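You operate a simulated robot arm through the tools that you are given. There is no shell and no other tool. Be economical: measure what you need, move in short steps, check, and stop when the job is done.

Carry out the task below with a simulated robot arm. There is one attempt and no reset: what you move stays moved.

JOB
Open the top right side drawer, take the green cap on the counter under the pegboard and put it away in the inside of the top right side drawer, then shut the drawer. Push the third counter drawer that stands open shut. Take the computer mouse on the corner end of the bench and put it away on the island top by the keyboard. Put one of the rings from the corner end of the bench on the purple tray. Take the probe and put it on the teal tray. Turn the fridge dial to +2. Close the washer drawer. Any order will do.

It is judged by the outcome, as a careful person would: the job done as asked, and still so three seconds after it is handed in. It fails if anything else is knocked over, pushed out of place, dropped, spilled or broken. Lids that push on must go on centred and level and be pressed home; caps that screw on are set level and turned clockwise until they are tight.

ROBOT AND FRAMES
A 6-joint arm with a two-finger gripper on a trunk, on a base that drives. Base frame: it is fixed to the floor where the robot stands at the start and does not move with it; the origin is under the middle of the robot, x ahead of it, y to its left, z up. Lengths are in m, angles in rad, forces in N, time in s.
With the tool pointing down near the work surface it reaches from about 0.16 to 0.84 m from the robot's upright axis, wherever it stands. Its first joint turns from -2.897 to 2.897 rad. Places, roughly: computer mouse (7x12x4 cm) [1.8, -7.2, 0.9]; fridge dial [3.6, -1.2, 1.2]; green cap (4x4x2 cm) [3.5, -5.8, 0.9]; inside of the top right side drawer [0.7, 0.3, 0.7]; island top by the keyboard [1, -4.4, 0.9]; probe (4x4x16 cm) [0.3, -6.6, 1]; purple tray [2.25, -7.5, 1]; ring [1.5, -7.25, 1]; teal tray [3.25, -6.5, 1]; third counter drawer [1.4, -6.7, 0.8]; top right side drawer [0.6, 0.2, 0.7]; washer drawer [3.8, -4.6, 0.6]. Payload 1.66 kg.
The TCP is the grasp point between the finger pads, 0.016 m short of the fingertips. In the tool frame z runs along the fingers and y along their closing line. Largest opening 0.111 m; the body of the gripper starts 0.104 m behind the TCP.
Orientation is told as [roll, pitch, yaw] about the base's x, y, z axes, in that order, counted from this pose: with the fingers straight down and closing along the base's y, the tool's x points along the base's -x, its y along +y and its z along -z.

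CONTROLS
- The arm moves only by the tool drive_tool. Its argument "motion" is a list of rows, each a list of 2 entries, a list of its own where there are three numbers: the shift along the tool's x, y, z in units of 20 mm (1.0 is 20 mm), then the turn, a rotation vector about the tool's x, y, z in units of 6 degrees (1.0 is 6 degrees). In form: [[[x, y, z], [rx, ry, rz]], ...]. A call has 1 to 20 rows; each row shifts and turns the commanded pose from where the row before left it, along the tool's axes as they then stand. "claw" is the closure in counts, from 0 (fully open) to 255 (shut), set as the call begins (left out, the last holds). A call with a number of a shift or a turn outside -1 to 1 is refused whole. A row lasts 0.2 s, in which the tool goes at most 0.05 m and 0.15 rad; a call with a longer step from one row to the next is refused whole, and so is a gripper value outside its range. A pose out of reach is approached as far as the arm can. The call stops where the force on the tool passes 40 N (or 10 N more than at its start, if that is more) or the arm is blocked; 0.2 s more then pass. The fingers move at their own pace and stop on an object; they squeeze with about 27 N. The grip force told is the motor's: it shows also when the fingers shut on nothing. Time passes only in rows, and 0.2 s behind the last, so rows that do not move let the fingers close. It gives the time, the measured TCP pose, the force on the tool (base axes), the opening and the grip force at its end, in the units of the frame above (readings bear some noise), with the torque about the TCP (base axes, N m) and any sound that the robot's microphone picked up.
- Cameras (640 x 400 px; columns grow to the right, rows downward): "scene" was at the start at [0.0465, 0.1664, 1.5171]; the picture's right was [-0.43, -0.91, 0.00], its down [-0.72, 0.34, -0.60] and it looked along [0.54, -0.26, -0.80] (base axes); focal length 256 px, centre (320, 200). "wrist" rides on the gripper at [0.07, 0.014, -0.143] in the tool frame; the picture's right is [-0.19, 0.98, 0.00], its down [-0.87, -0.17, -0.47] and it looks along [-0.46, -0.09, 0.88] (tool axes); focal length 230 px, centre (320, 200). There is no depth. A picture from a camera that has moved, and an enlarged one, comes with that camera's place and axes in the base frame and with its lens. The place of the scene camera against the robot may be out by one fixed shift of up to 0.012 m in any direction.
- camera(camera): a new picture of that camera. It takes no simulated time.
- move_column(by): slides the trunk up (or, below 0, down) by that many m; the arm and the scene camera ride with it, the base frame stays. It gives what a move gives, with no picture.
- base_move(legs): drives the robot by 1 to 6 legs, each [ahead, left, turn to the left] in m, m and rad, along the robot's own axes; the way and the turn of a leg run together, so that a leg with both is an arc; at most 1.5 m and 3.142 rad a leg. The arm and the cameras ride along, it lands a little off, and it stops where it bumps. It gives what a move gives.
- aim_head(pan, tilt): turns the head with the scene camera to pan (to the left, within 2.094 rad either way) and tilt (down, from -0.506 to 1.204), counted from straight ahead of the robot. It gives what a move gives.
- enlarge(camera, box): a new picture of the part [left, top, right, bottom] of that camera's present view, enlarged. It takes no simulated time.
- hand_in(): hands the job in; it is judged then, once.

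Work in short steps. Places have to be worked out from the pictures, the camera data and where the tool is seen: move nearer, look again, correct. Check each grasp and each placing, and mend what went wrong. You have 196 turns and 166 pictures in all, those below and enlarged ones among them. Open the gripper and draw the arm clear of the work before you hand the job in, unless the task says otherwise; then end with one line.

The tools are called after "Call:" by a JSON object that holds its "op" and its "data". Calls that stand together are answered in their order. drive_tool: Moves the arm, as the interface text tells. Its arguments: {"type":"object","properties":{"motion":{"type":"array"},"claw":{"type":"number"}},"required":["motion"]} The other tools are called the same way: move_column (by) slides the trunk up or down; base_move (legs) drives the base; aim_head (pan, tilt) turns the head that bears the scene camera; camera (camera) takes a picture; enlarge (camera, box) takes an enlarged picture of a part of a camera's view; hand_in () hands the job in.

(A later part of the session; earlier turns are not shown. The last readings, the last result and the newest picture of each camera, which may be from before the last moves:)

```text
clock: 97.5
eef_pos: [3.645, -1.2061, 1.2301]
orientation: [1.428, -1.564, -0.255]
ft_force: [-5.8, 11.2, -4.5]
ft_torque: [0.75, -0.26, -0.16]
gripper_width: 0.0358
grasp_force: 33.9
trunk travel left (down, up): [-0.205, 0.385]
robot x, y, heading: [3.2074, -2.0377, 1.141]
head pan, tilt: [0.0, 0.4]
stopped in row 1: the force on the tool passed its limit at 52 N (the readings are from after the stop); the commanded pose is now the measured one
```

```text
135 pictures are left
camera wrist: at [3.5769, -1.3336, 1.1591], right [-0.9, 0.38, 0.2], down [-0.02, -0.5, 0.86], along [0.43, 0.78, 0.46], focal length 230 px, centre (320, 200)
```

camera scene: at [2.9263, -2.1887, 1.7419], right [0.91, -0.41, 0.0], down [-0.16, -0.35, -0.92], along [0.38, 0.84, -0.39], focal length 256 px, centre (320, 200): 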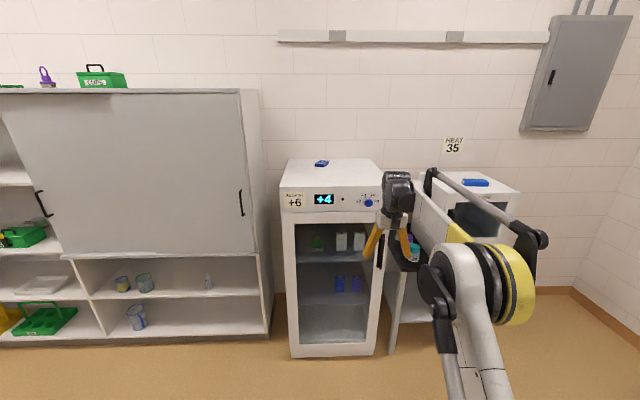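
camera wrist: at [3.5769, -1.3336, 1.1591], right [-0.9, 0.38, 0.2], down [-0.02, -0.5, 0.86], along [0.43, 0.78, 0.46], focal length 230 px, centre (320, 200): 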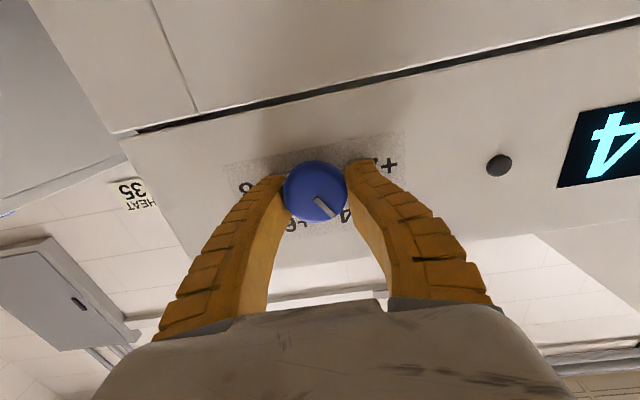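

Knob gripped (36 mm). I turn counter-clockwise as seen from the front (negative about tool z), first half.

Call:
{"op": "drive_tool", "data": {"motion": [[[0, 0, -0.1], [0, 0, -1]], [[0, 0, 0], [0, 0, -1]], [[0, 0, 0], [0, 0, -1]], [[0, 0, 0], [0, 0, -1]], [[0, 0, 0], [0, 0, -1]]]}}

Call:
{"op": "camera", "data": {"camera": "wrist"}}

Call:
{"op": "enlarge", "data": {"camera": "scene", "box": [300, 180, 430, 250]}}

```text
clock: 98.7
eef_pos: [3.6466, -1.2053, 1.2274]
orientation: [-1.563, -1.051, 2.733]
ft_force: [3.5, 24.2, 16.2]
ft_torque: [0.46, -0.06, 0.34]
gripper_width: 0.0337
grasp_force: 34.7
trunk travel left (down, up): [-0.205, 0.385]
robot x, y, heading: [3.2127, -2.0302, 1.141]
head pan, tilt: [0.0, 0.4]
```

```text
134 pictures are left
camera wrist: at [3.6123, -1.3462, 1.1592], right [-0.87, 0.37, -0.32], down [-0.44, -0.32, 0.84], along [0.21, 0.87, 0.44], focal length 230 px, centre (320, 200)
```

wrist: 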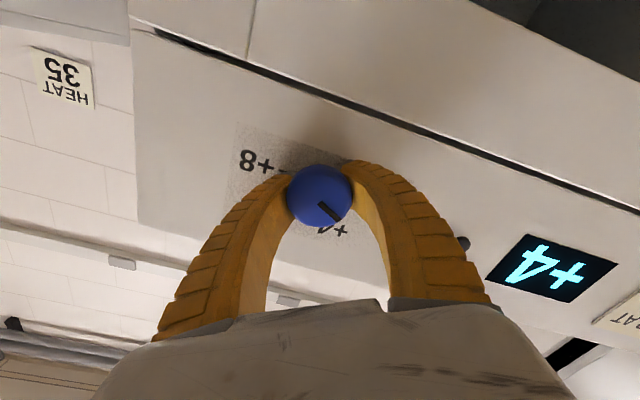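

```text
4.92 times, centred on (365, 215) of scene
camera zoom: at [3.0661, -1.8789, 1.6416], right [0.91, -0.42, 0.0], down [-0.16, -0.35, -0.92], along [0.38, 0.84, -0.39], focal length 1259 px, centre (98, 126)
```

zoom: 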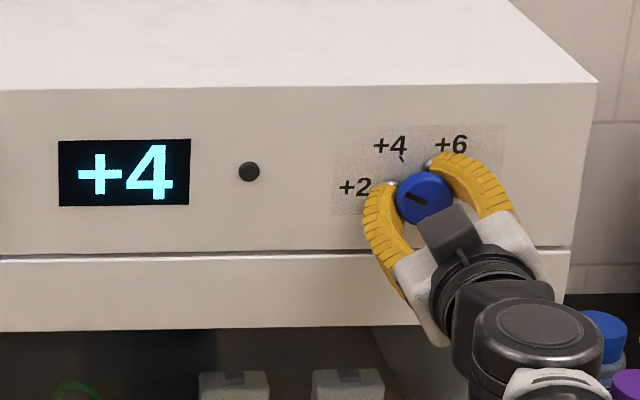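

Dial follows. Continue the rest.

Call:
{"op": "drive_tool", "data": {"motion": [[[0, 0, -0.1], [0, 0, -1]], [[0, 0, 0], [0, 0, -1]], [[0, 0, 0], [0, 0, -1]], [[0, 0, 0], [0, 0, -1]], [[0, 0, 0], [0, 0, -1]]]}}

Call:
{"op": "enlarge", "data": {"camera": "scene", "box": [300, 180, 430, 250]}}

```text
clock: 99.1
eef_pos: [3.6473, -1.2052, 1.2264]
orientation: [-1.562, -0.982, 2.732]
ft_force: [6.6, 16.9, 6.2]
ft_torque: [0.7, -0.26, 0.54]
gripper_width: 0.0339
grasp_force: 34.7
trunk travel left (down, up): [-0.205, 0.385]
robot x, y, heading: [3.2091, -2.0316, 1.148]
head pan, tilt: [0.0, 0.4]
stopped in row 1: the force on the tool passed its limit at 42 N (the readings are from after the stop); the commanded pose is now the measured one
```

```text
4.92 times, centred on (365, 215) of scene
camera zoom: at [3.0676, -1.8785, 1.6416], right [0.91, -0.42, 0.0], down [-0.16, -0.36, -0.92], along [0.38, 0.84, -0.39], focal length 1259 px, centre (98, 126)
```

zoom: 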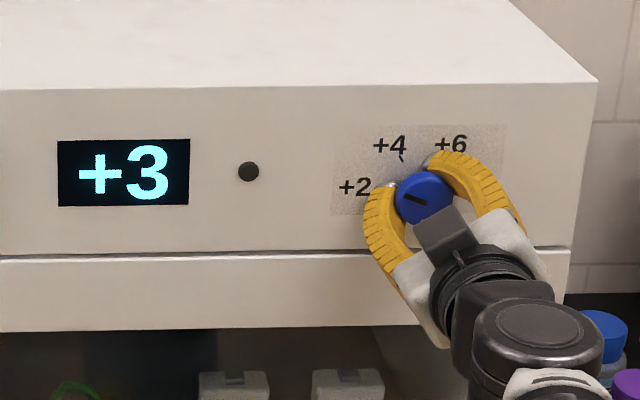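

Display reads +3. Force came from my small retreat; I ease in and continue.

Call:
{"op": "drive_tool", "data": {"motion": [[[0, 0, 0.1], [0, 0, 0]], [[0, 0, 0], [0, 0, -0.7]], [[0, 0, 0], [0, 0, -0.7]], [[0, 0, 0], [0, 0, -0.7]], [[0, 0, 0], [0, 0, -0.7]], [[0, 0, 0], [0, 0, -0.7]]]}}

Call:
{"op": "enlarge", "data": {"camera": "scene", "box": [300, 180, 430, 250]}}

```text
clock: 100.5
eef_pos: [3.6484, -1.202, 1.2251]
orientation: [-1.564, -0.612, 2.735]
ft_force: [-6.0, 6.1, -16.2]
ft_torque: [1.04, -0.2, 0.96]
gripper_width: 0.0334
grasp_force: 34.0
trunk travel left (down, up): [-0.205, 0.385]
robot x, y, heading: [3.2114, -2.0334, 1.14]
head pan, tilt: [0.0, 0.4]
```

```text
4.92 times, centred on (365, 215) of scene
camera zoom: at [3.0667, -1.8779, 1.6415], right [0.91, -0.42, 0.0], down [-0.16, -0.36, -0.92], along [0.38, 0.84, -0.39], focal length 1259 px, centre (98, 126)
```

zoom: 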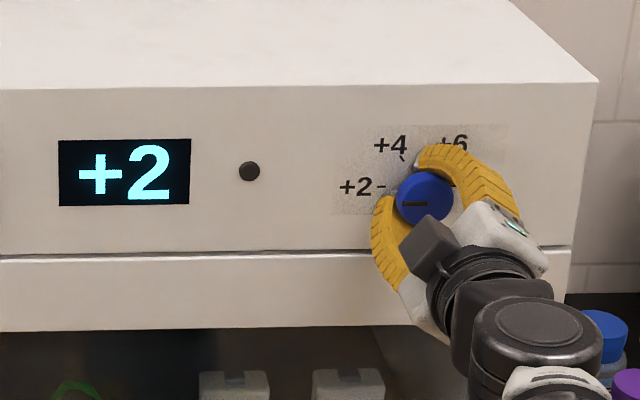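

Call:
{"op": "drive_tool", "data": {"motion": [[[0, 0, 0], [0, 0, -0.5]], [[0, 0, 0], [0, 0, -0.4]]]}}

Call:
{"op": "drive_tool", "data": {"motion": [[[0, 0, 0], [0, 0, 0]], [[0, 0, 0], [0, 0, 0]], [[0, 0, -1], [0, 0, 0]], [[0, 0, -1], [0, 0, 0]], [[0, 0, -1], [0, 0, 0]], [[0, 0, -1], [0, 0, 0]], [[0, 0, -1], [0, 0, 0]]], "claw": 60}}

Call:
{"op": "camera", "data": {"camera": "wrist"}}

Call:
{"op": "enlarge", "data": {"camera": "scene", "box": [300, 180, 430, 250]}}

```text
clock: 101.1
eef_pos: [3.6463, -1.203, 1.2263]
orientation: [-1.565, -0.519, 2.735]
ft_force: [-4.8, 5.9, -14.7]
ft_torque: [1.07, 1.08, 0.16]
gripper_width: 0.0337
grasp_force: 33.9
trunk travel left (down, up): [-0.205, 0.385]
robot x, y, heading: [3.2067, -2.0348, 1.138]
head pan, tilt: [0.0, 0.4]
```

```text
clock: 102.7
eef_pos: [3.6086, -1.3001, 1.2278]
orientation: [-1.569, -0.521, 2.737]
ft_force: [-0.4, 0.7, -0.6]
ft_torque: [0.01, 0.01, 0.01]
gripper_width: 0.0864
grasp_force: 0.9
trunk travel left (down, up): [-0.205, 0.385]
robot x, y, heading: [3.2105, -2.0323, 1.142]
head pan, tilt: [0.0, 0.4]
```

```text
130 pictures are left
camera wrist: at [3.6022, -1.452, 1.1807], right [-0.6, 0.25, -0.76], down [-0.8, -0.17, 0.58], along [0.02, 0.95, 0.31], focal length 230 px, centre (320, 200)
```

wrist: 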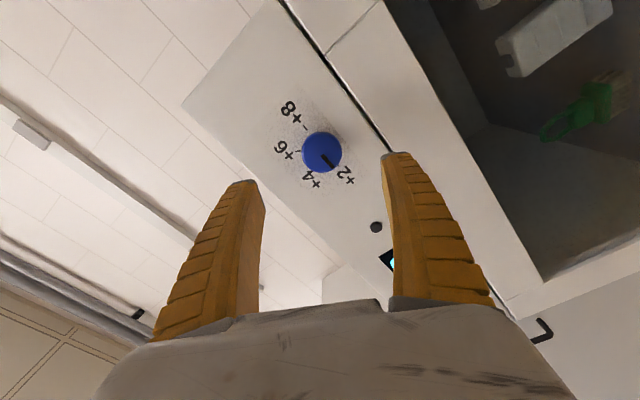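

```text
4.92 times, centred on (365, 215) of scene
camera zoom: at [3.0665, -1.8811, 1.642], right [0.91, -0.42, 0.0], down [-0.16, -0.35, -0.92], along [0.38, 0.84, -0.39], focal length 1259 px, centre (98, 126)
```

zoom: 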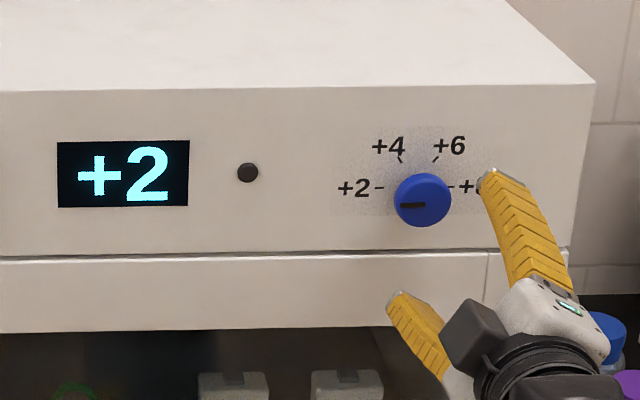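

Call:
{"op": "enlarge", "data": {"camera": "scene", "box": [365, 205, 405, 230]}}

```text
16.00 times, centred on (385, 218) of scene
camera zoom: at [3.0665, -1.8811, 1.642], right [0.91, -0.42, 0.0], down [-0.16, -0.35, -0.92], along [0.38, 0.84, -0.39], focal length 4091 px, centre (-720, -80)
```

zoom: 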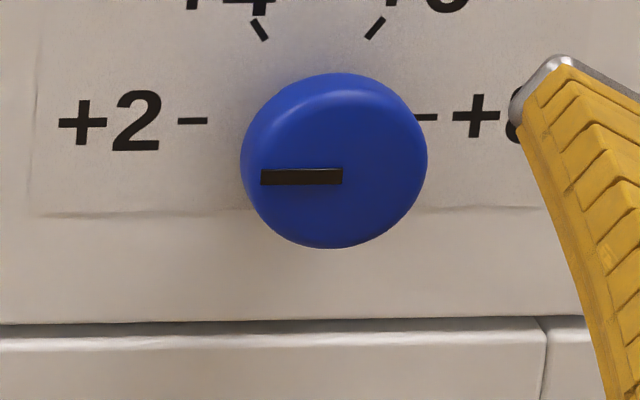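

Pointer is exactly parallel to +2. I back off, restore the tool pose and travel toward the washer.

Call:
{"op": "base_move", "data": {"legs": [[-0.45, 0, 0]]}}

Call:
{"op": "drive_tool", "data": {"motion": [[[0, 0, 0], [0, 0, 1]], [[0, 0, 0], [0, 0, 1]], [[0, 0, 0], [0, 0, 1]], [[0, 0, 0], [0, 0, 1]], [[0, 0, 0], [0, 0, 1]], [[0, 0, 0], [0, 0, 1]], [[0, 0, 0], [0, 0, 1]], [[0, 0, 0], [0, 0, 1]], [[0, 0, 0], [0, 0, 1]], [[0, 0, 0], [0, 0, 1]]]}}

Call:
{"op": "drive_tool", "data": {"motion": [[[0, 0, 0], [0, 1, 0]], [[0, 0, 0], [0, 1, 0]], [[0, 0, 0], [0, 1, 0]], [[0, 0, 0], [0, 1, 0]], [[0, 0, 0], [0, 1, 0]], [[0, 0, 0], [0, 1, 0]], [[0, 0, 0], [0, 1, 0]], [[0, 0, 0], [0, 1, 0]], [[0, 0, 0], [0, 1, 0]], [[0, 0, 0], [0, 1, 0]], [[0, 0, 0], [0, 1, 0]], [[0, 0, 0], [0, 1, 0]], [[0, 0, 0], [0, 1, 0]], [[0, 0, 0], [0, 1, 0]], [[0, 0, 0], [0, 1, 0]]]}}

Call:
{"op": "drive_tool", "data": {"motion": [[[1, 0, 0], [0, 0, 0]], [[1, 0, 0], [0, 0, 0]], [[1, 0, 0], [0, 0, 0]], [[1, 0, 0], [0, 0, 0]], [[1, 0, 0], [0, 0, 0]], [[1, 0, 0], [0, 0, 0]], [[1, 0, 0], [0, 0, 0]], [[1, 0, 0], [0, 0, 0]], [[1, 0, 0], [0, 0, 0]], [[1, 0, 0], [0, 0, 0]], [[1, 0, 0], [0, 0, 0]], [[1, 0, 0], [0, 0, 0]]]}}

Call:
{"op": "base_move", "data": {"legs": [[0, 0, -1.57], [0, -1.3, 0]]}}

Call:
{"op": "aim_head", "data": {"pan": -0.2, "tilt": 0.5}}

Call:
{"op": "camera", "data": {"camera": "scene"}}

```text
clock: 105.4
eef_pos: [3.4225, -1.6975, 1.2271]
orientation: [-1.568, -0.52, 2.743]
ft_force: [0.5, -0.6, 0.6]
ft_torque: [-0.01, -0.03, 0.0]
gripper_width: 0.0862
grasp_force: 0.8
trunk travel left (down, up): [-0.205, 0.385]
robot x, y, heading: [3.0303, -2.4336, 1.146]
head pan, tilt: [0.0, 0.4]
```

```text
clock: 107.6
eef_pos: [3.4239, -1.6985, 1.2283]
orientation: [-0.383, -1.568, 1.556]
ft_force: [-0.1, -0.4, 0.4]
ft_torque: [0.0, 0.0, -0.01]
gripper_width: 0.0862
grasp_force: 0.3
trunk travel left (down, up): [-0.205, 0.385]
robot x, y, heading: [3.0292, -2.435, 1.146]
head pan, tilt: [0.0, 0.4]
```

```text
clock: 110.8
eef_pos: [3.4123, -1.7188, 1.2184]
orientation: [-0.003, -0.047, 1.174]
ft_force: [1.0, 0.7, -0.1]
ft_torque: [-0.01, 0.05, 0.01]
gripper_width: 0.0862
grasp_force: 1.0
out of reach, approached as far as the arm can: row 14, 15
trunk travel left (down, up): [-0.205, 0.385]
robot x, y, heading: [3.0265, -2.4348, 1.144]
head pan, tilt: [0.0, 0.4]
```

```text
clock: 113.4
eef_pos: [3.3196, -1.9423, 1.2076]
orientation: [-0.006, -0.049, 1.174]
ft_force: [0.4, 0.3, -0.1]
ft_torque: [-0.02, 0.01, 0.01]
gripper_width: 0.0863
grasp_force: 1.0
trunk travel left (down, up): [-0.205, 0.385]
robot x, y, heading: [3.0286, -2.4302, 1.149]
head pan, tilt: [0.0, 0.4]
```

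```text
clock: 123.7
eef_pos: [3.0909, -3.9228, 1.2067]
orientation: [-0.005, -0.049, -0.31]
ft_force: [-0.1, 1.2, 0.0]
ft_torque: [0.0, -0.01, -0.01]
gripper_width: 0.0862
grasp_force: 0.7
trunk travel left (down, up): [-0.205, 0.385]
robot x, y, heading: [2.5713, -3.6754, -0.333]
head pan, tilt: [0.0, 0.4]
```

```text
clock: 124.4
eef_pos: [3.0911, -3.9225, 1.2059]
orientation: [-0.004, -0.049, -0.309]
ft_force: [0.3, -0.4, -0.5]
ft_torque: [-0.03, -0.02, 0.01]
gripper_width: 0.0862
grasp_force: 0.6
trunk travel left (down, up): [-0.205, 0.385]
robot x, y, heading: [2.5721, -3.678, -0.33]
head pan, tilt: [-0.201, 0.499]
```

```text
127 pictures are left
camera scene: at [2.695, -3.5277, 1.6328], right [-0.51, -0.86, 0.0], down [-0.41, 0.24, -0.88], along [0.76, -0.45, -0.48], focal length 256 px, centre (320, 200)
```

scene: 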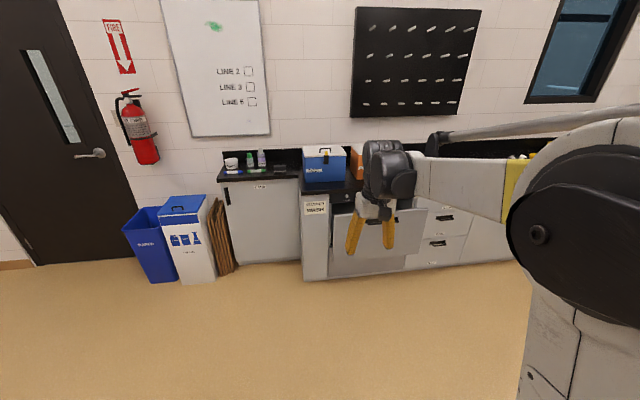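

Call:
{"op": "enlarge", "data": {"camera": "scene", "box": [280, 120, 520, 290]}}

```text
2.35 times, centred on (400, 205) of scene
camera zoom: at [2.695, -3.5277, 1.6328], right [-0.51, -0.86, 0.0], down [-0.41, 0.24, -0.88], along [0.76, -0.45, -0.48], focal length 602 px, centre (132, 188)
```

zoom: 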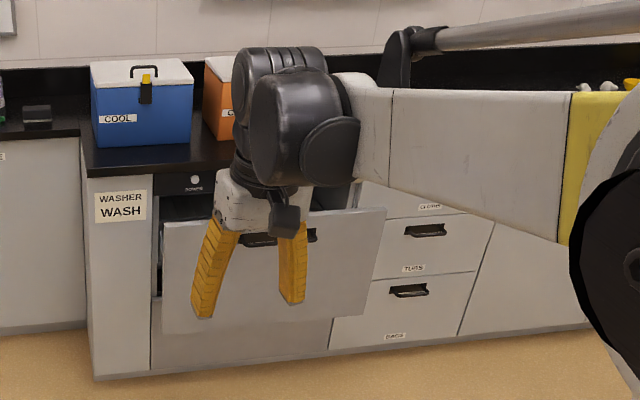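

Washer drawer panel: centre ≈(3.68,-4.56), top z≈0.8, handle z≈0.75. I align heading, shift right, lower, and tilt the closed gripper 45° to push below the handle.

Call:
{"op": "base_move", "data": {"legs": [[0, 0, -0.07], [0, -0.36, 0]]}}

Call:
{"op": "move_column", "data": {"by": -0.2}}

Call:
{"op": "drive_tool", "data": {"motion": [[[0, 0, 0], [0, -1, 0]], [[0, 0, 0], [0, -1, 0]], [[0, 0, 0], [0, -1, 0]], [[0, 0, 0], [0, -1, 0]], [[0, 0, 0], [0, -1, 0]], [[0, 0, 0], [0, -1, 0]], [[0, 0, 0], [0, -1, 0]], [[1, 0, 1], [0, 0, 0]], [[1, 0, 1], [0, 0, 0]], [[1, 0, 1], [0, 0, 0]], [[1, 0, 1], [0, 0, 0]], [[1, 0, 1], [0, 0, 0]], [[1, 0, 1], [0, 0, 0]], [[1, 0, 1], [0, 0, 0]], [[1, 0, 1], [0, 0, 0]], [[1, 0, 1], [0, 0, 0]], [[1, 0, 1], [0, 0, 0]], [[1, 0, 1], [0, 0, 0]], [[1, 0, 1], [0, 0, 0]], [[1, 0, 1], [0, 0, 0]]], "claw": 255}}

Call:
{"op": "camera", "data": {"camera": "scene"}}

Call:
{"op": "camera", "data": {"camera": "wrist"}}

```text
clock: 127.2
eef_pos: [2.9344, -4.2795, 1.2075]
orientation: [-0.002, -0.049, -0.378]
ft_force: [0.5, -0.9, -0.7]
ft_torque: [0.0, 0.01, -0.02]
gripper_width: 0.0863
grasp_force: 1.2
trunk travel left (down, up): [-0.205, 0.385]
robot x, y, heading: [2.4357, -3.9943, -0.405]
head pan, tilt: [-0.201, 0.499]
```

```text
clock: 129.3
eef_pos: [2.9347, -4.2801, 1.0056]
orientation: [-0.004, -0.049, -0.377]
ft_force: [0.2, 0.1, 0.5]
ft_torque: [0.03, 0.01, 0.01]
gripper_width: 0.086
grasp_force: 0.7
trunk travel left (down, up): [-0.005, 0.585]
robot x, y, heading: [2.4362, -3.9953, -0.406]
head pan, tilt: [-0.201, 0.499]
```

```text
clock: 133.5
eef_pos: [3.0069, -4.3294, 0.7425]
orientation: [-0.002, -0.781, -0.377]
ft_force: [-0.8, 0.3, -0.6]
ft_torque: [0.0, 0.0, -0.01]
gripper_width: 0.0
grasp_force: 26.8
out of reach, approached as far as the arm can: row 14, 15, 16, 17, 18, 19, 20
trunk travel left (down, up): [-0.005, 0.585]
robot x, y, heading: [2.4312, -3.9964, -0.404]
head pan, tilt: [-0.201, 0.499]
```

```text
125 pictures are left
camera scene: at [2.5656, -3.8586, 1.4327], right [-0.57, -0.82, 0.0], down [-0.39, 0.27, -0.88], along [0.72, -0.5, -0.48], focal length 256 px, centre (320, 200)
```

scene: 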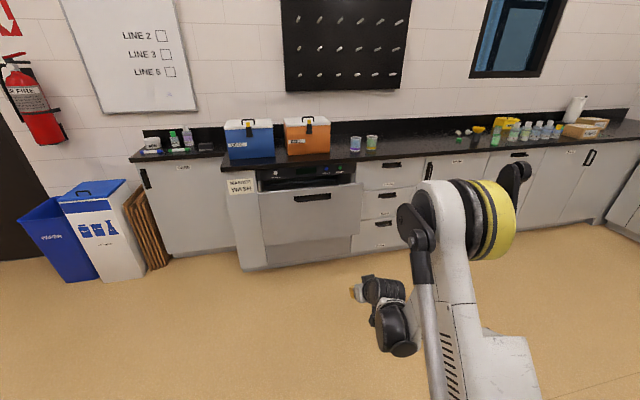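

```text
124 pictures are left
camera wrist: at [2.8724, -4.2611, 0.795], right [0.49, 0.86, 0.13], down [0.2, -0.26, 0.94], along [0.85, -0.44, -0.3], focal length 230 px, centre (320, 200)
```

wrist: 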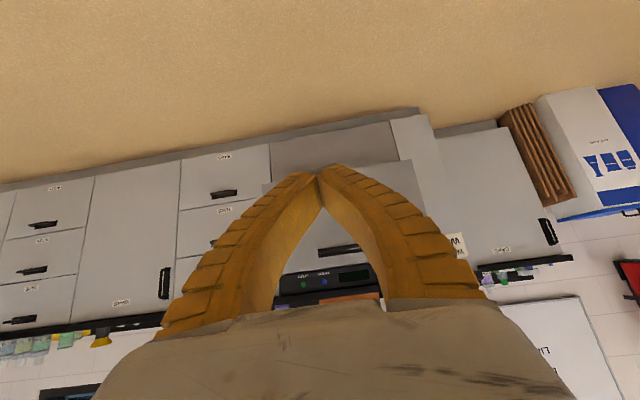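

Tip must go below the handle (z≈0.737). I extend forward and down.

Call:
{"op": "drive_tool", "data": {"motion": [[[-0.43, 0, 1], [0, 0, 0]], [[-0.43, 0, 1], [0, 0, 0]], [[-0.43, 0, 1], [0, 0, 0]], [[-0.43, 0, 1], [0, 0, 0]], [[-0.43, 0, 1], [0, 0, 0]], [[-0.43, 0, 1], [0, 0, 0]], [[-0.43, 0, 1], [0, 0, 0]], [[-0.43, 0, 1], [0, 0, 0]], [[-0.43, 0, 1], [0, 0, 0]], [[-0.43, 0, 1], [0, 0, 0]]]}}

```text
clock: 135.7
eef_pos: [3.1954, -4.4041, 0.6622]
orientation: [-0.005, -0.782, -0.377]
ft_force: [-0.4, -0.3, -0.2]
ft_torque: [0.0, 0.02, 0.03]
gripper_width: 0.0
grasp_force: 27.1
trunk travel left (down, up): [-0.005, 0.585]
robot x, y, heading: [2.431, -3.9976, -0.407]
head pan, tilt: [-0.201, 0.499]
```

Call:
{"op": "base_move", "data": {"legs": [[0.44, 0, 0]]}}

Call:
{"op": "camera", "data": {"camera": "scene"}}

```text
clock: 138.4
eef_pos: [3.6208, -4.5651, 0.6619]
orientation: [-0.004, -0.783, -0.36]
ft_force: [0.6, -0.3, 0.4]
ft_torque: [0.01, 0.0, -0.01]
gripper_width: 0.0002
grasp_force: 26.5
trunk travel left (down, up): [-0.005, 0.585]
robot x, y, heading: [2.8515, -4.1703, -0.389]
head pan, tilt: [-0.201, 0.499]
```

```text
123 pictures are left
camera scene: at [2.9811, -4.0313, 1.4328], right [-0.56, -0.83, 0.0], down [-0.4, 0.27, -0.88], along [0.73, -0.49, -0.48], focal length 256 px, centre (320, 200)
```

scene: 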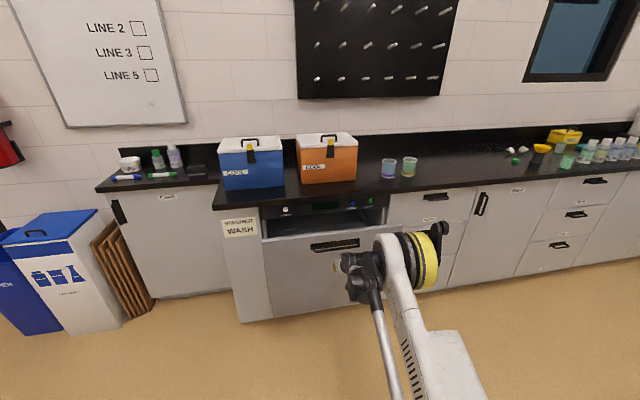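

Close to the panel, below the handle. I push by driving forward.

Call:
{"op": "base_move", "data": {"legs": [[0.3, 0, 0]]}}

Call:
{"op": "camera", "data": {"camera": "scene"}}

```text
clock: 140.2
eef_pos: [3.8294, -4.6505, 0.66]
orientation: [-0.002, -0.768, -0.361]
ft_force: [-15.4, 6.0, 11.5]
ft_torque: [-0.14, -0.18, -0.08]
gripper_width: 0.0058
grasp_force: 28.5
trunk travel left (down, up): [-0.005, 0.585]
robot x, y, heading: [3.0664, -4.2599, -0.388]
head pan, tilt: [-0.201, 0.499]
stopped in leg 1: the force on the tool passed its limit at 110 N (the readings are from after the stop); the commanded pose is now the measured one
```

```text
122 pictures are left
camera scene: at [3.1933, -4.1174, 1.433], right [-0.55, -0.83, 0.0], down [-0.4, 0.26, -0.88], along [0.73, -0.49, -0.48], focal length 256 px, centre (320, 200)
```

scene: 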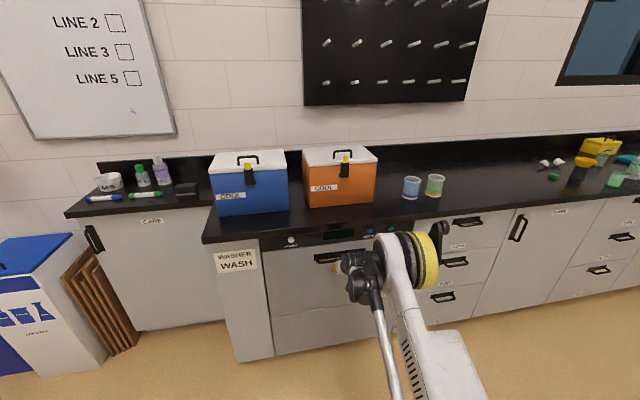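

Looks shut. I back away and check for a gap.

Call:
{"op": "base_move", "data": {"legs": [[-0.35, 0, 0]]}}

Call:
{"op": "enlarge", "data": {"camera": "scene", "box": [220, 180, 440, 310]}}

```text
clock: 142.4
eef_pos: [3.5097, -4.5161, 0.6583]
orientation: [-0.002, -0.765, -0.354]
ft_force: [0.9, 0.6, -0.7]
ft_torque: [0.0, -0.03, 0.03]
gripper_width: 0.0002
grasp_force: 27.8
trunk travel left (down, up): [-0.005, 0.585]
robot x, y, heading: [2.7481, -4.1274, -0.382]
head pan, tilt: [-0.201, 0.499]
```

```text
2.91 times, centred on (330, 245) of scene
camera zoom: at [2.8722, -3.9874, 1.4328], right [-0.55, -0.83, 0.0], down [-0.4, 0.26, -0.88], along [0.73, -0.48, -0.48], focal length 744 px, centre (291, 69)
```

zoom: 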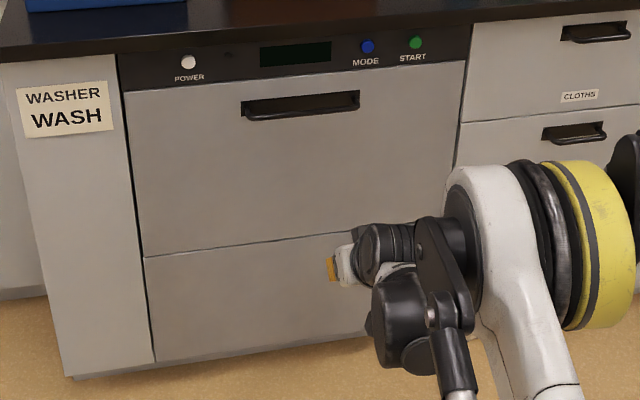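

Washer drawer is shut flush. I raise and straighten the tool and drive to the green cap.

Call:
{"op": "move_column", "data": {"by": 0.25}}

Call:
{"op": "drive_tool", "data": {"motion": [[[-0.7, 0, -0.7], [0, 1, 0]], [[-0.7, 0, -0.7], [0, 1, 0]], [[-0.5, 0, -0.8], [0, 1, 0]], [[-0.4, 0, -0.9], [0, 1, 0]], [[-0.3, 0, -0.9], [0, 1, 0]], [[0, 0, -1], [0, 1, 0]], [[0, 0, -1], [0, 1, 0]], [[0.5, 0, -1], [0, 0.3, 0]], [[1, 0, -1], [0, 0, 0]], [[1, 0, -1], [0, 0, 0]], [[1, 0, 0], [0, 0, 0]], [[1, 0, 0], [0, 0, 0]], [[1, 0, 0], [0, 0, 0]], [[1, 0, 0], [0, 0, 0]], [[1, 0, 0], [0, 0, 0]]], "claw": 0}}

Call:
{"op": "base_move", "data": {"legs": [[0, -1.2, 0], [0, 0, -0.02], [0.5, 0, 0]]}}

Call:
{"op": "aim_head", "data": {"pan": -0.1, "tilt": 0.6}}

Call:
{"op": "camera", "data": {"camera": "scene"}}

Call:
{"op": "camera", "data": {"camera": "wrist"}}

```text
clock: 145.0
eef_pos: [3.5088, -4.5166, 0.9079]
orientation: [-0.003, -0.765, -0.354]
ft_force: [-0.2, 0.6, 0.2]
ft_torque: [-0.01, 0.0, -0.01]
gripper_width: 0.0
grasp_force: 28.6
trunk travel left (down, up): [-0.255, 0.335]
robot x, y, heading: [2.7434, -4.1262, -0.384]
head pan, tilt: [-0.201, 0.499]
```

```text
clock: 148.2
eef_pos: [3.3653, -4.4655, 1.1039]
orientation: [-0.003, -0.001, -0.356]
ft_force: [0.0, -0.1, 0.6]
ft_torque: [0.01, 0.02, -0.01]
gripper_width: 0.1108
grasp_force: 0.0
trunk travel left (down, up): [-0.255, 0.335]
robot x, y, heading: [2.7449, -4.1325, -0.381]
head pan, tilt: [-0.201, 0.499]
```

```text
clock: 157.1
eef_pos: [3.4159, -5.7298, 1.1043]
orientation: [-0.001, -0.001, -0.315]
ft_force: [0.1, 0.2, -0.6]
ft_torque: [0.0, 0.02, 0.01]
gripper_width: 0.111
grasp_force: 0.1
trunk travel left (down, up): [-0.255, 0.335]
robot x, y, heading: [2.7829, -5.4193, -0.34]
head pan, tilt: [-0.201, 0.499]
```

```text
clock: 157.8
eef_pos: [3.4157, -5.7305, 1.1044]
orientation: [-0.001, 0.0, -0.314]
ft_force: [-0.2, -0.5, -0.3]
ft_torque: [0.02, 0.0, 0.0]
gripper_width: 0.1107
grasp_force: 0.1
trunk travel left (down, up): [-0.255, 0.335]
robot x, y, heading: [2.7807, -5.4191, -0.338]
head pan, tilt: [-0.099, 0.6]
```

```text
120 pictures are left
camera scene: at [2.9052, -5.2646, 1.6737], right [-0.43, -0.9, 0.0], down [-0.51, 0.24, -0.83], along [0.75, -0.35, -0.56], focal length 256 px, centre (320, 200)
```

scene: 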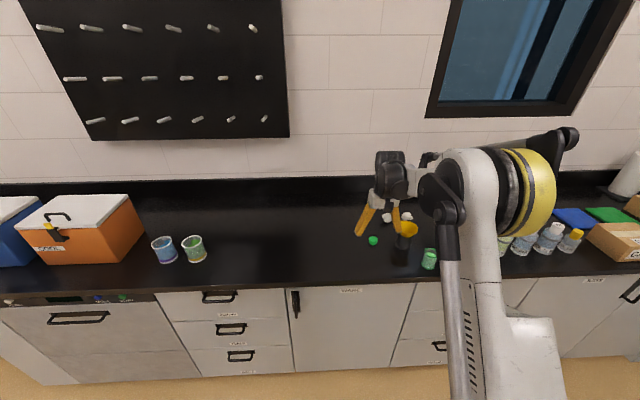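

```text
119 pictures are left
camera wrist: at [3.3537, -5.6963, 1.2458], right [0.48, 0.88, 0.0], down [0.77, -0.43, 0.47], along [0.41, -0.23, -0.88], focal length 230 px, centre (320, 200)
```

wrist: 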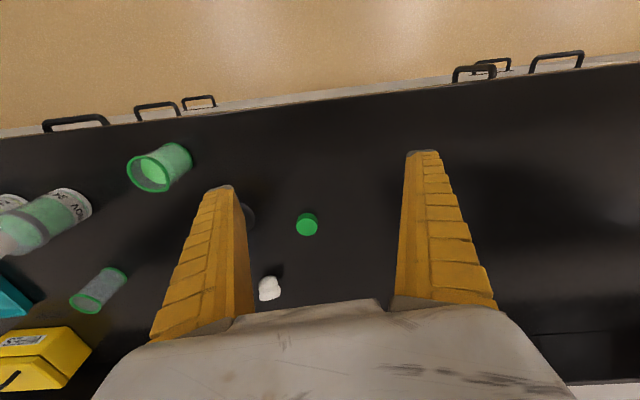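

Cap is right below; I position above it: ≈(3.543,-5.831). Narrow the opening a bit because of the funnel cup nearby.

Call:
{"op": "drive_tool", "data": {"motion": [[[-0.95, -0.35, 0], [0, 0, 0]], [[-0.95, -0.35, 0], [0, 0, 0]], [[-0.95, -0.35, 0], [0, 0, 0]], [[-0.95, -0.35, 0], [0, 0, 0]], [[-0.95, -0.35, 0], [0, 0, 0]], [[-0.95, -0.35, 0], [0, 0, 0]], [[-0.95, -0.35, 0], [0, 0, 0]], [[-0.95, -0.35, 0], [0, 0, 0]]], "claw": 90}}

Call:
{"op": "camera", "data": {"camera": "wrist"}}

```text
clock: 159.6
eef_pos: [3.5211, -5.8177, 1.1024]
orientation: [-0.003, -0.002, -0.314]
ft_force: [-0.6, -0.8, -0.1]
ft_torque: [0.02, 0.03, 0.02]
gripper_width: 0.0735
grasp_force: 1.2
out of reach, approached as far as the arm can: row 7, 8
trunk travel left (down, up): [-0.255, 0.335]
robot x, y, heading: [2.7831, -5.421, -0.342]
head pan, tilt: [-0.099, 0.6]
```

```text
118 pictures are left
camera wrist: at [3.4589, -5.7828, 1.2452], right [0.48, 0.88, 0.0], down [0.77, -0.43, 0.47], along [0.41, -0.23, -0.88], focal length 230 px, centre (320, 200)
```

wrist: 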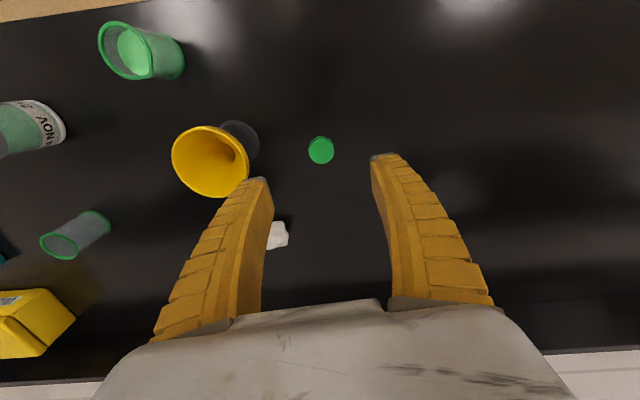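

Cap at (3.544,-5.829). The arm is at its limit, so I drive the base 0.1 ahead and recheck.

Call:
{"op": "base_move", "data": {"legs": [[0.1, 0, 0]]}}

Call:
{"op": "drive_tool", "data": {"motion": [[[1, 0, 1], [0, 0, 0]], [[1, 0, 1], [0, 0, 0]], [[1, 0, 1], [0, 0, 0]], [[0.6, 0, 1], [0, 0, 0]], [[0, 0, 1], [0, 0, 0]]]}}

Call:
{"op": "camera", "data": {"camera": "wrist"}}

```text
clock: 160.8
eef_pos: [3.6193, -5.8527, 1.1036]
orientation: [-0.002, 0.0, -0.312]
ft_force: [0.6, -0.6, -0.7]
ft_torque: [0.0, 0.03, 0.02]
gripper_width: 0.0733
grasp_force: 1.2
trunk travel left (down, up): [-0.255, 0.335]
robot x, y, heading: [2.8767, -5.4545, -0.346]
head pan, tilt: [-0.099, 0.6]
```

```text
clock: 162.0
eef_pos: [3.5488, -5.8303, 1.0052]
orientation: [0.0, -0.002, -0.314]
ft_force: [-0.5, 0.6, -0.2]
ft_torque: [0.0, 0.03, 0.01]
gripper_width: 0.0736
grasp_force: 1.5
trunk travel left (down, up): [-0.255, 0.335]
robot x, y, heading: [2.8777, -5.4567, -0.341]
head pan, tilt: [-0.099, 0.6]
```

```text
117 pictures are left
camera wrist: at [3.4872, -5.7964, 1.1458], right [0.48, 0.87, 0.0], down [0.77, -0.43, 0.47], along [0.41, -0.23, -0.88], focal length 230 px, centre (320, 200)
```

wrist: 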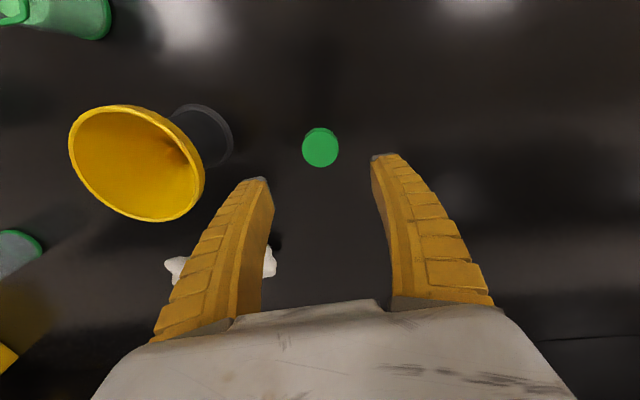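

Centred on the cap. I descend with the funnel clear of the left finger (checking the force).

Call:
{"op": "drive_tool", "data": {"motion": [[[0.25, 0, 1], [0, 0, 0]], [[0, 0, 1], [0, 0, 0]], [[0, 0, 1], [0, 0, 0]], [[0, 0, 1], [0, 0, 0]], [[0, 0, 0.5], [0, 0, 0]]]}}

Call:
{"op": "camera", "data": {"camera": "wrist"}}

```text
clock: 163.2
eef_pos: [3.5461, -5.8268, 0.9151]
orientation: [-0.002, -0.007, -0.313]
ft_force: [10.1, -5.3, 21.8]
ft_torque: [-0.12, -0.15, -0.03]
gripper_width: 0.0742
grasp_force: 1.7
trunk travel left (down, up): [-0.255, 0.335]
robot x, y, heading: [2.8749, -5.4544, -0.345]
head pan, tilt: [-0.099, 0.6]
```

```text
116 pictures are left
camera wrist: at [3.4827, -5.7928, 1.0565], right [0.48, 0.87, 0.0], down [0.77, -0.43, 0.48], along [0.42, -0.23, -0.88], focal length 230 px, centre (320, 200)
```

wrist: 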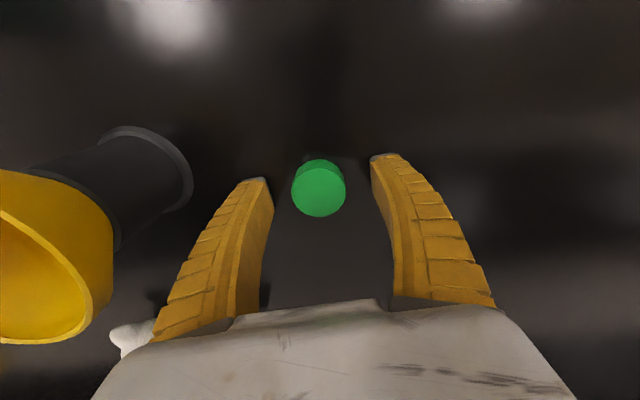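

Fingertips touch the counter (top z≈0.90). I lift 2 mm and close.

Call:
{"op": "drive_tool", "data": {"motion": [[[0, 0, -0.15], [0, 0, 0]], [[0, 0, 0], [0, 0, 0]], [[0, 0, 0], [0, 0, 0]], [[0, 0, 0], [0, 0, 0]]], "claw": 255}}

Call:
{"op": "drive_tool", "data": {"motion": [[[0, 0, -1], [0, 0, 0]], [[0, 0, -1], [0, 0, 0]], [[0, 0, -1], [0, 0, 0]], [[0, 0, -1], [0, 0, 0]], [[0, 0, -1], [0, 0, 0]], [[0, 0, -1], [0, 0, 0]], [[0, 0, -1], [0, 0, 0]], [[0, 0, -1], [0, 0, 0]]]}}

Call:
{"op": "camera", "data": {"camera": "wrist"}}

```text
clock: 164.2
eef_pos: [3.5449, -5.8279, 0.9158]
orientation: [-0.001, -0.001, -0.313]
ft_force: [-1.0, 0.2, 1.6]
ft_torque: [0.05, 0.0, 0.01]
gripper_width: 0.0261
grasp_force: 27.3
trunk travel left (down, up): [-0.255, 0.335]
robot x, y, heading: [2.8765, -5.4582, -0.342]
head pan, tilt: [-0.099, 0.6]
```

```text
clock: 166.0
eef_pos: [3.5437, -5.8288, 1.0778]
orientation: [-0.002, 0.0, -0.313]
ft_force: [-0.2, 0.0, 0.5]
ft_torque: [0.02, 0.0, 0.02]
gripper_width: 0.0259
grasp_force: 27.0
trunk travel left (down, up): [-0.255, 0.335]
robot x, y, heading: [2.877, -5.4563, -0.339]
head pan, tilt: [-0.099, 0.6]
```

```text
115 pictures are left
camera wrist: at [3.4811, -5.7943, 1.2185], right [0.48, 0.87, 0.0], down [0.77, -0.43, 0.47], along [0.41, -0.23, -0.88], focal length 230 px, centre (320, 200)
```

wrist: 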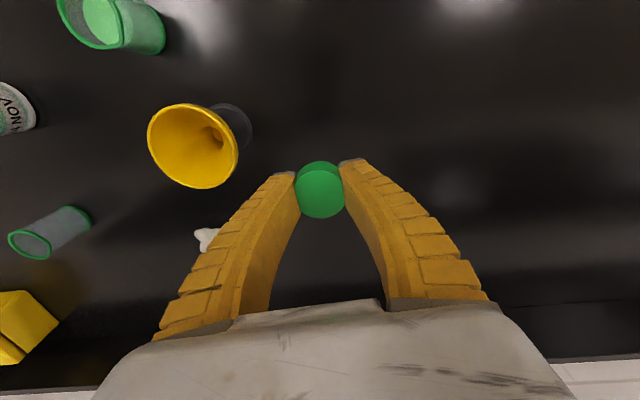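

Cap is held (26 mm). I carry it back to the open drawer: back off, along the corridor, then along the aisle.

Call:
{"op": "drive_tool", "data": {"motion": [[[0.5, 0, -1], [0, 0, 0]], [[1, 0, -1], [0, 0, 0]], [[1, 0, -1], [0, 0, 0]], [[1, 0, -1], [0, 0, 0]], [[1, 0, 0], [0, 0, 0]], [[1, 0, 0], [0, 0, 0]], [[1, 0, 0], [0, 0, 0]], [[1, 0, 0], [0, 0, 0]]]}}

Call:
{"op": "base_move", "data": {"legs": [[-0.6, 0, 0], [0, 0, -0.06], [0, 1.5, 0], [0, 1.5, 0], [0, 0.4, 0]]}}

```text
clock: 167.8
eef_pos: [3.3982, -5.7832, 1.1578]
orientation: [-0.002, -0.001, -0.314]
ft_force: [-0.3, 0.2, -0.4]
ft_torque: [0.01, -0.04, 0.01]
gripper_width: 0.0265
grasp_force: 27.1
trunk travel left (down, up): [-0.255, 0.335]
robot x, y, heading: [2.8768, -5.4548, -0.337]
head pan, tilt: [-0.099, 0.6]
```

```text
clock: 187.5
eef_pos: [4.1024, -2.5235, 1.1593]
orientation: [-0.002, -0.002, -0.381]
ft_force: [0.5, 1.0, 0.2]
ft_torque: [-0.02, 0.0, -0.01]
gripper_width: 0.0262
grasp_force: 27.1
trunk travel left (down, up): [-0.255, 0.335]
robot x, y, heading: [3.5992, -2.1619, -0.404]
head pan, tilt: [-0.099, 0.6]
```

Call:
{"op": "base_move", "data": {"legs": [[-1.5, 0, 0], [-1.5, 0, 0]]}}

```text
clock: 202.0
eef_pos: [1.3377, -1.3475, 1.1585]
orientation: [-0.004, -0.002, -0.341]
ft_force: [0.7, 0.4, -0.8]
ft_torque: [0.01, 0.01, 0.01]
gripper_width: 0.0258
grasp_force: 26.6
trunk travel left (down, up): [-0.255, 0.335]
robot x, y, heading: [0.8201, -1.0031, -0.372]
head pan, tilt: [-0.099, 0.6]
```

Call:
{"op": "base_move", "data": {"legs": [[-0.6, 0, 0], [0, -0.15, 0], [0, 0, 1.54]]}}

Call:
{"op": "aim_head", "data": {"pan": 0, "tilt": 0.9}}

Call:
{"op": "camera", "data": {"camera": "scene"}}

Call:
{"op": "camera", "data": {"camera": "wrist"}}

```text
clock: 210.1
eef_pos: [0.5768, -0.4355, 1.1584]
orientation: [-0.002, -0.002, 1.158]
ft_force: [-0.2, 0.2, 0.2]
ft_torque: [-0.01, 0.01, -0.03]
gripper_width: 0.0256
grasp_force: 26.9
trunk travel left (down, up): [-0.255, 0.335]
robot x, y, heading: [0.201, -0.9238, 1.131]
head pan, tilt: [-0.099, 0.6]
```

```text
clock: 210.9
eef_pos: [0.5776, -0.4362, 1.1566]
orientation: [-0.002, -0.002, 1.158]
ft_force: [1.3, 0.5, -0.2]
ft_torque: [-0.01, 0.02, -0.05]
gripper_width: 0.0258
grasp_force: 27.2
trunk travel left (down, up): [-0.255, 0.335]
robot x, y, heading: [0.1988, -0.9244, 1.132]
head pan, tilt: [0.0, 0.901]
```

```text
114 pictures are left
camera scene: at [0.0509, -0.7848, 1.6489], right [0.9, -0.43, 0.0], down [-0.33, -0.71, -0.62], along [0.27, 0.56, -0.78], focal length 256 px, centre (320, 200)
```

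scene: 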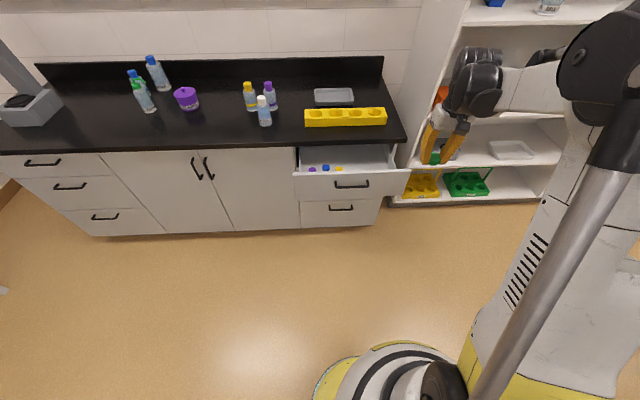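

```text
113 pictures are left
camera wrist: at [0.5376, -0.4955, 1.2998], right [-0.82, 0.57, 0.0], down [0.5, 0.73, 0.47], along [0.27, 0.39, -0.88], focal length 230 px, centre (320, 200)
```

wrist: 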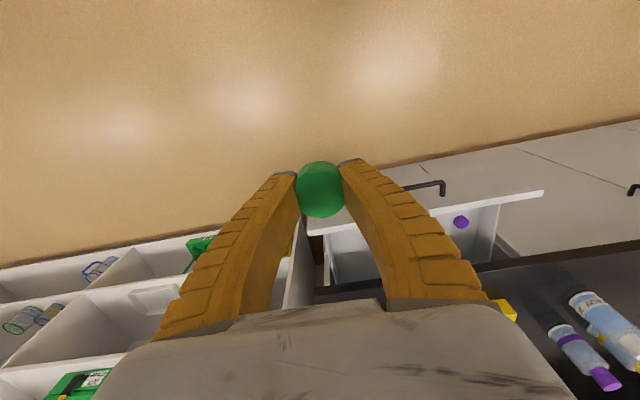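

Drawer open gap is ~0.11–0.15 m deep, with some caps at its left. I'll place the cap in the right part. Move the base nearer and bring the tool above it.

Call:
{"op": "base_move", "data": {"legs": [[0, 0, 0.03], [0.25, 0, 0]]}}

Call:
{"op": "drive_tool", "data": {"motion": [[[-0.5, 1, 0], [0, 0, 0]], [[-0.5, 1, 0], [0, 0, 0]], [[-0.5, 1, 0], [0, 0, 0]], [[-0.5, 0.5, 0], [0, 0, 0]], [[-0.5, 0.5, 0], [0, 0, 0]]]}}

Call:
{"op": "camera", "data": {"camera": "scene"}}

Call:
{"op": "camera", "data": {"camera": "wrist"}}

```text
clock: 213.1
eef_pos: [0.6606, -0.194, 1.1582]
orientation: [-0.002, 0.001, 1.192]
ft_force: [0.6, 0.5, -0.5]
ft_torque: [-0.09, 0.02, -0.04]
gripper_width: 0.0256
grasp_force: 27.1
trunk travel left (down, up): [-0.255, 0.335]
robot x, y, heading: [0.3008, -0.6934, 1.162]
head pan, tilt: [0.0, 0.901]
```

```text
clock: 214.3
eef_pos: [0.6035, -0.1183, 1.159]
orientation: [-0.002, -0.001, 1.194]
ft_force: [-0.9, 1.0, -0.4]
ft_torque: [-0.01, -0.01, 0.0]
gripper_width: 0.0256
grasp_force: 26.8
trunk travel left (down, up): [-0.255, 0.335]
robot x, y, heading: [0.3044, -0.6945, 1.163]
head pan, tilt: [0.0, 0.901]
```

```text
112 pictures are left
camera scene: at [0.1454, -0.5602, 1.6488], right [0.92, -0.4, 0.0], down [-0.31, -0.72, -0.62], along [0.25, 0.57, -0.78], focal length 256 px, centre (320, 200)
```

scene: 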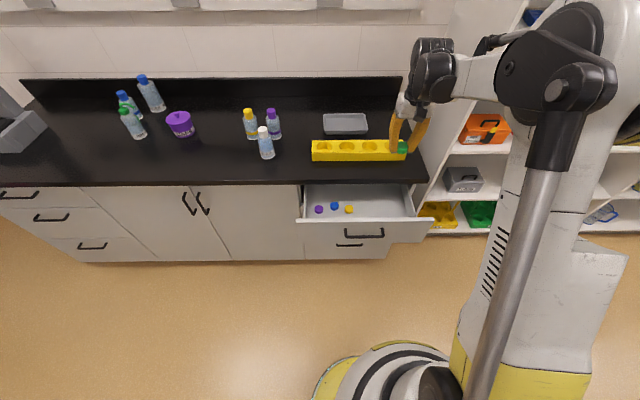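

```text
111 pictures are left
camera wrist: at [0.5659, -0.1785, 1.3005], right [-0.84, 0.54, 0.0], down [0.47, 0.74, 0.47], along [0.26, 0.4, -0.88], focal length 230 px, centre (320, 200)
```

wrist: 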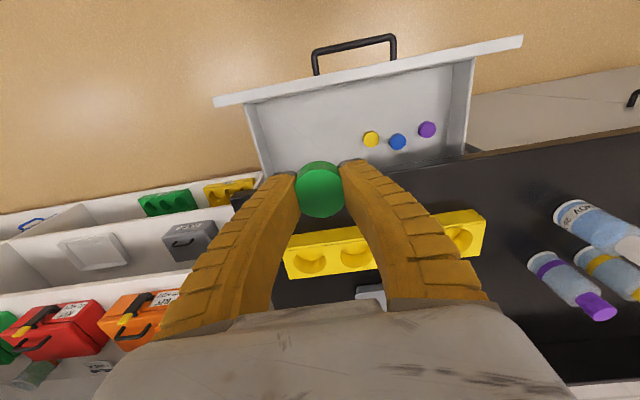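

Clear view: interior between slab edge (v≈0.02) and panel (v≈0.17). I shift to the empty right part and lower.

Call:
{"op": "drive_tool", "data": {"motion": [[[-0.55, -0.78, 0], [0, 0, 0]], [[-0.55, -0.78, 0], [0, 0, 0]]]}}

Call:
{"op": "move_column", "data": {"by": -0.24}}

Call:
{"op": "camera", "data": {"camera": "wrist"}}

Call:
{"op": "camera", "data": {"camera": "scene"}}

```text
clock: 214.9
eef_pos: [0.6419, -0.1108, 1.1597]
orientation: [0.0, -0.002, 1.191]
ft_force: [0.2, -0.9, 0.1]
ft_torque: [-0.01, 0.02, 0.01]
gripper_width: 0.0257
grasp_force: 26.8
trunk travel left (down, up): [-0.255, 0.335]
robot x, y, heading: [0.2939, -0.6941, 1.168]
head pan, tilt: [0.0, 0.901]
```

```text
clock: 217.4
eef_pos: [0.6419, -0.1112, 0.9196]
orientation: [0.0, -0.002, 1.191]
ft_force: [-0.2, 0.3, 0.7]
ft_torque: [-0.03, -0.01, -0.02]
gripper_width: 0.0256
grasp_force: 27.3
trunk travel left (down, up): [-0.015, 0.575]
robot x, y, heading: [0.2995, -0.696, 1.166]
head pan, tilt: [0.0, 0.901]
```

```text
110 pictures are left
camera wrist: at [0.6032, -0.1714, 1.0614], right [-0.84, 0.54, 0.0], down [0.48, 0.74, 0.47], along [0.26, 0.4, -0.88], focal length 230 px, centre (320, 200)
```

wrist: 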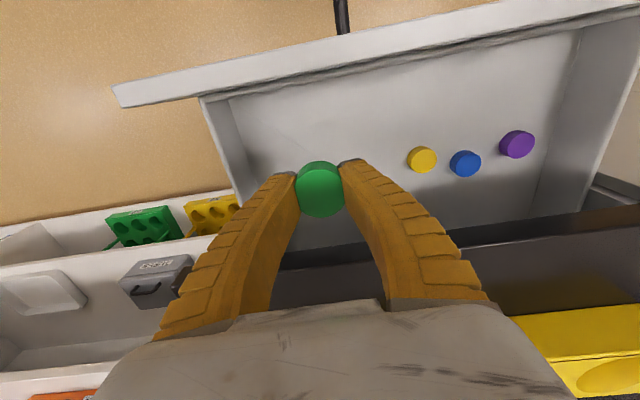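

```text
109 pictures are left
camera scene: at [0.1456, -0.5606, 1.409], right [0.92, -0.4, 0.0], down [-0.31, -0.72, -0.62], along [0.25, 0.57, -0.78], focal length 256 px, centre (320, 200)
```

scene: 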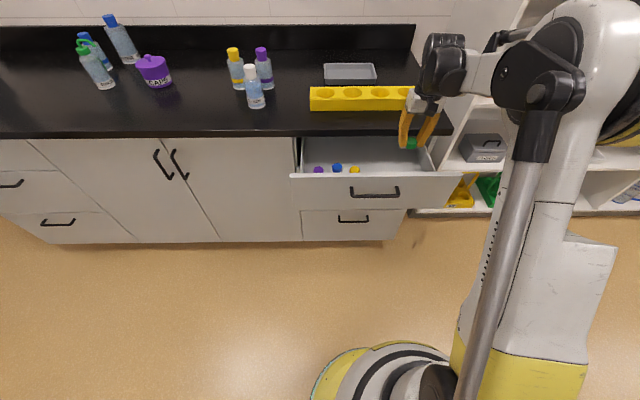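

Drawer floor estimated z≈0.775. I lower ~0.115 m, then in small steps to contact.

Call:
{"op": "drive_tool", "data": {"motion": [[[0, 0, 1], [0, 0, 0]], [[0, 0, 1], [0, 0, 0]], [[0, 0, 1], [0, 0, 0]], [[0, 0, 1], [0, 0, 0]], [[0, 0, 1], [0, 0, 0]], [[0, 0, 0.6], [0, 0, 0]]]}}

Call:
{"op": "camera", "data": {"camera": "wrist"}}

```text
clock: 218.8
eef_pos: [0.6404, -0.1119, 0.8064]
orientation: [-0.002, -0.001, 1.192]
ft_force: [0.7, 0.0, 0.6]
ft_torque: [0.0, -0.01, 0.0]
gripper_width: 0.026
grasp_force: 26.9
trunk travel left (down, up): [-0.015, 0.575]
robot x, y, heading: [0.2968, -0.6971, 1.159]
head pan, tilt: [0.0, 0.901]
```

```text
108 pictures are left
camera wrist: at [0.6025, -0.1718, 0.9475], right [-0.84, 0.54, 0.0], down [0.48, 0.74, 0.47], along [0.26, 0.4, -0.88], focal length 230 px, centre (320, 200)
```

wrist: 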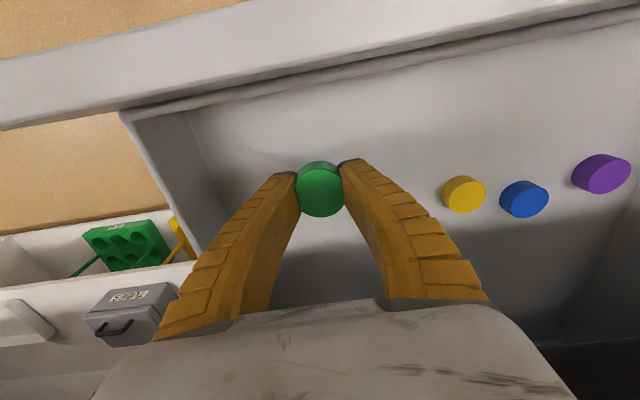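

Call:
{"op": "drive_tool", "data": {"motion": [[[0, 0, 0.3], [0, 0, 0]], [[0, 0, 0.3], [0, 0, 0]], [[0, 0, 0.25], [0, 0, 0]]]}}

```text
clock: 219.6
eef_pos: [0.6421, -0.1117, 0.7895]
orientation: [-0.001, -0.001, 1.193]
ft_force: [-0.4, 0.3, -0.6]
ft_torque: [0.0, 0.04, -0.05]
gripper_width: 0.0255
grasp_force: 27.3
trunk travel left (down, up): [-0.015, 0.575]
robot x, y, heading: [0.2981, -0.6961, 1.168]
head pan, tilt: [0.0, 0.901]
```

Call:
{"op": "drive_tool", "data": {"motion": [[[0, 0, 0.2], [0, 0, 0]], [[0, 0, 0.2], [0, 0, 0]], [[0, 0, 0.2], [0, 0, 0]]]}}

```text
clock: 220.4
eef_pos: [0.641, -0.1107, 0.7781]
orientation: [-0.002, -0.001, 1.194]
ft_force: [-0.2, 0.3, -0.3]
ft_torque: [0.03, 0.01, -0.02]
gripper_width: 0.0257
grasp_force: 26.7
trunk travel left (down, up): [-0.015, 0.575]
robot x, y, heading: [0.2978, -0.6955, 1.165]
head pan, tilt: [0.0, 0.901]
```

No contact yet; a few more small steps.

Call:
{"op": "drive_tool", "data": {"motion": [[[0, 0, 0.2], [0, 0, 0]], [[0, 0, 0.2], [0, 0, 0]], [[0, 0, 0.2], [0, 0, 0]]]}}

Call:
{"op": "camera", "data": {"camera": "wrist"}}

```text
clock: 221.2
eef_pos: [0.6414, -0.1117, 0.7655]
orientation: [-0.001, -0.003, 1.193]
ft_force: [-0.6, 0.3, -1.0]
ft_torque: [0.0, 0.01, -0.03]
gripper_width: 0.0255
grasp_force: 26.8
trunk travel left (down, up): [-0.015, 0.575]
robot x, y, heading: [0.3001, -0.6941, 1.165]
head pan, tilt: [0.0, 0.901]
```

```text
107 pictures are left
camera wrist: at [0.603, -0.1719, 0.9076], right [-0.84, 0.54, 0.0], down [0.48, 0.74, 0.47], along [0.26, 0.4, -0.88], focal length 230 px, centre (320, 200)
```

wrist: 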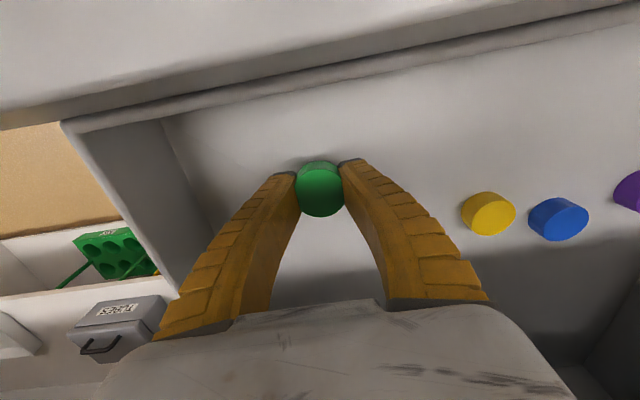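

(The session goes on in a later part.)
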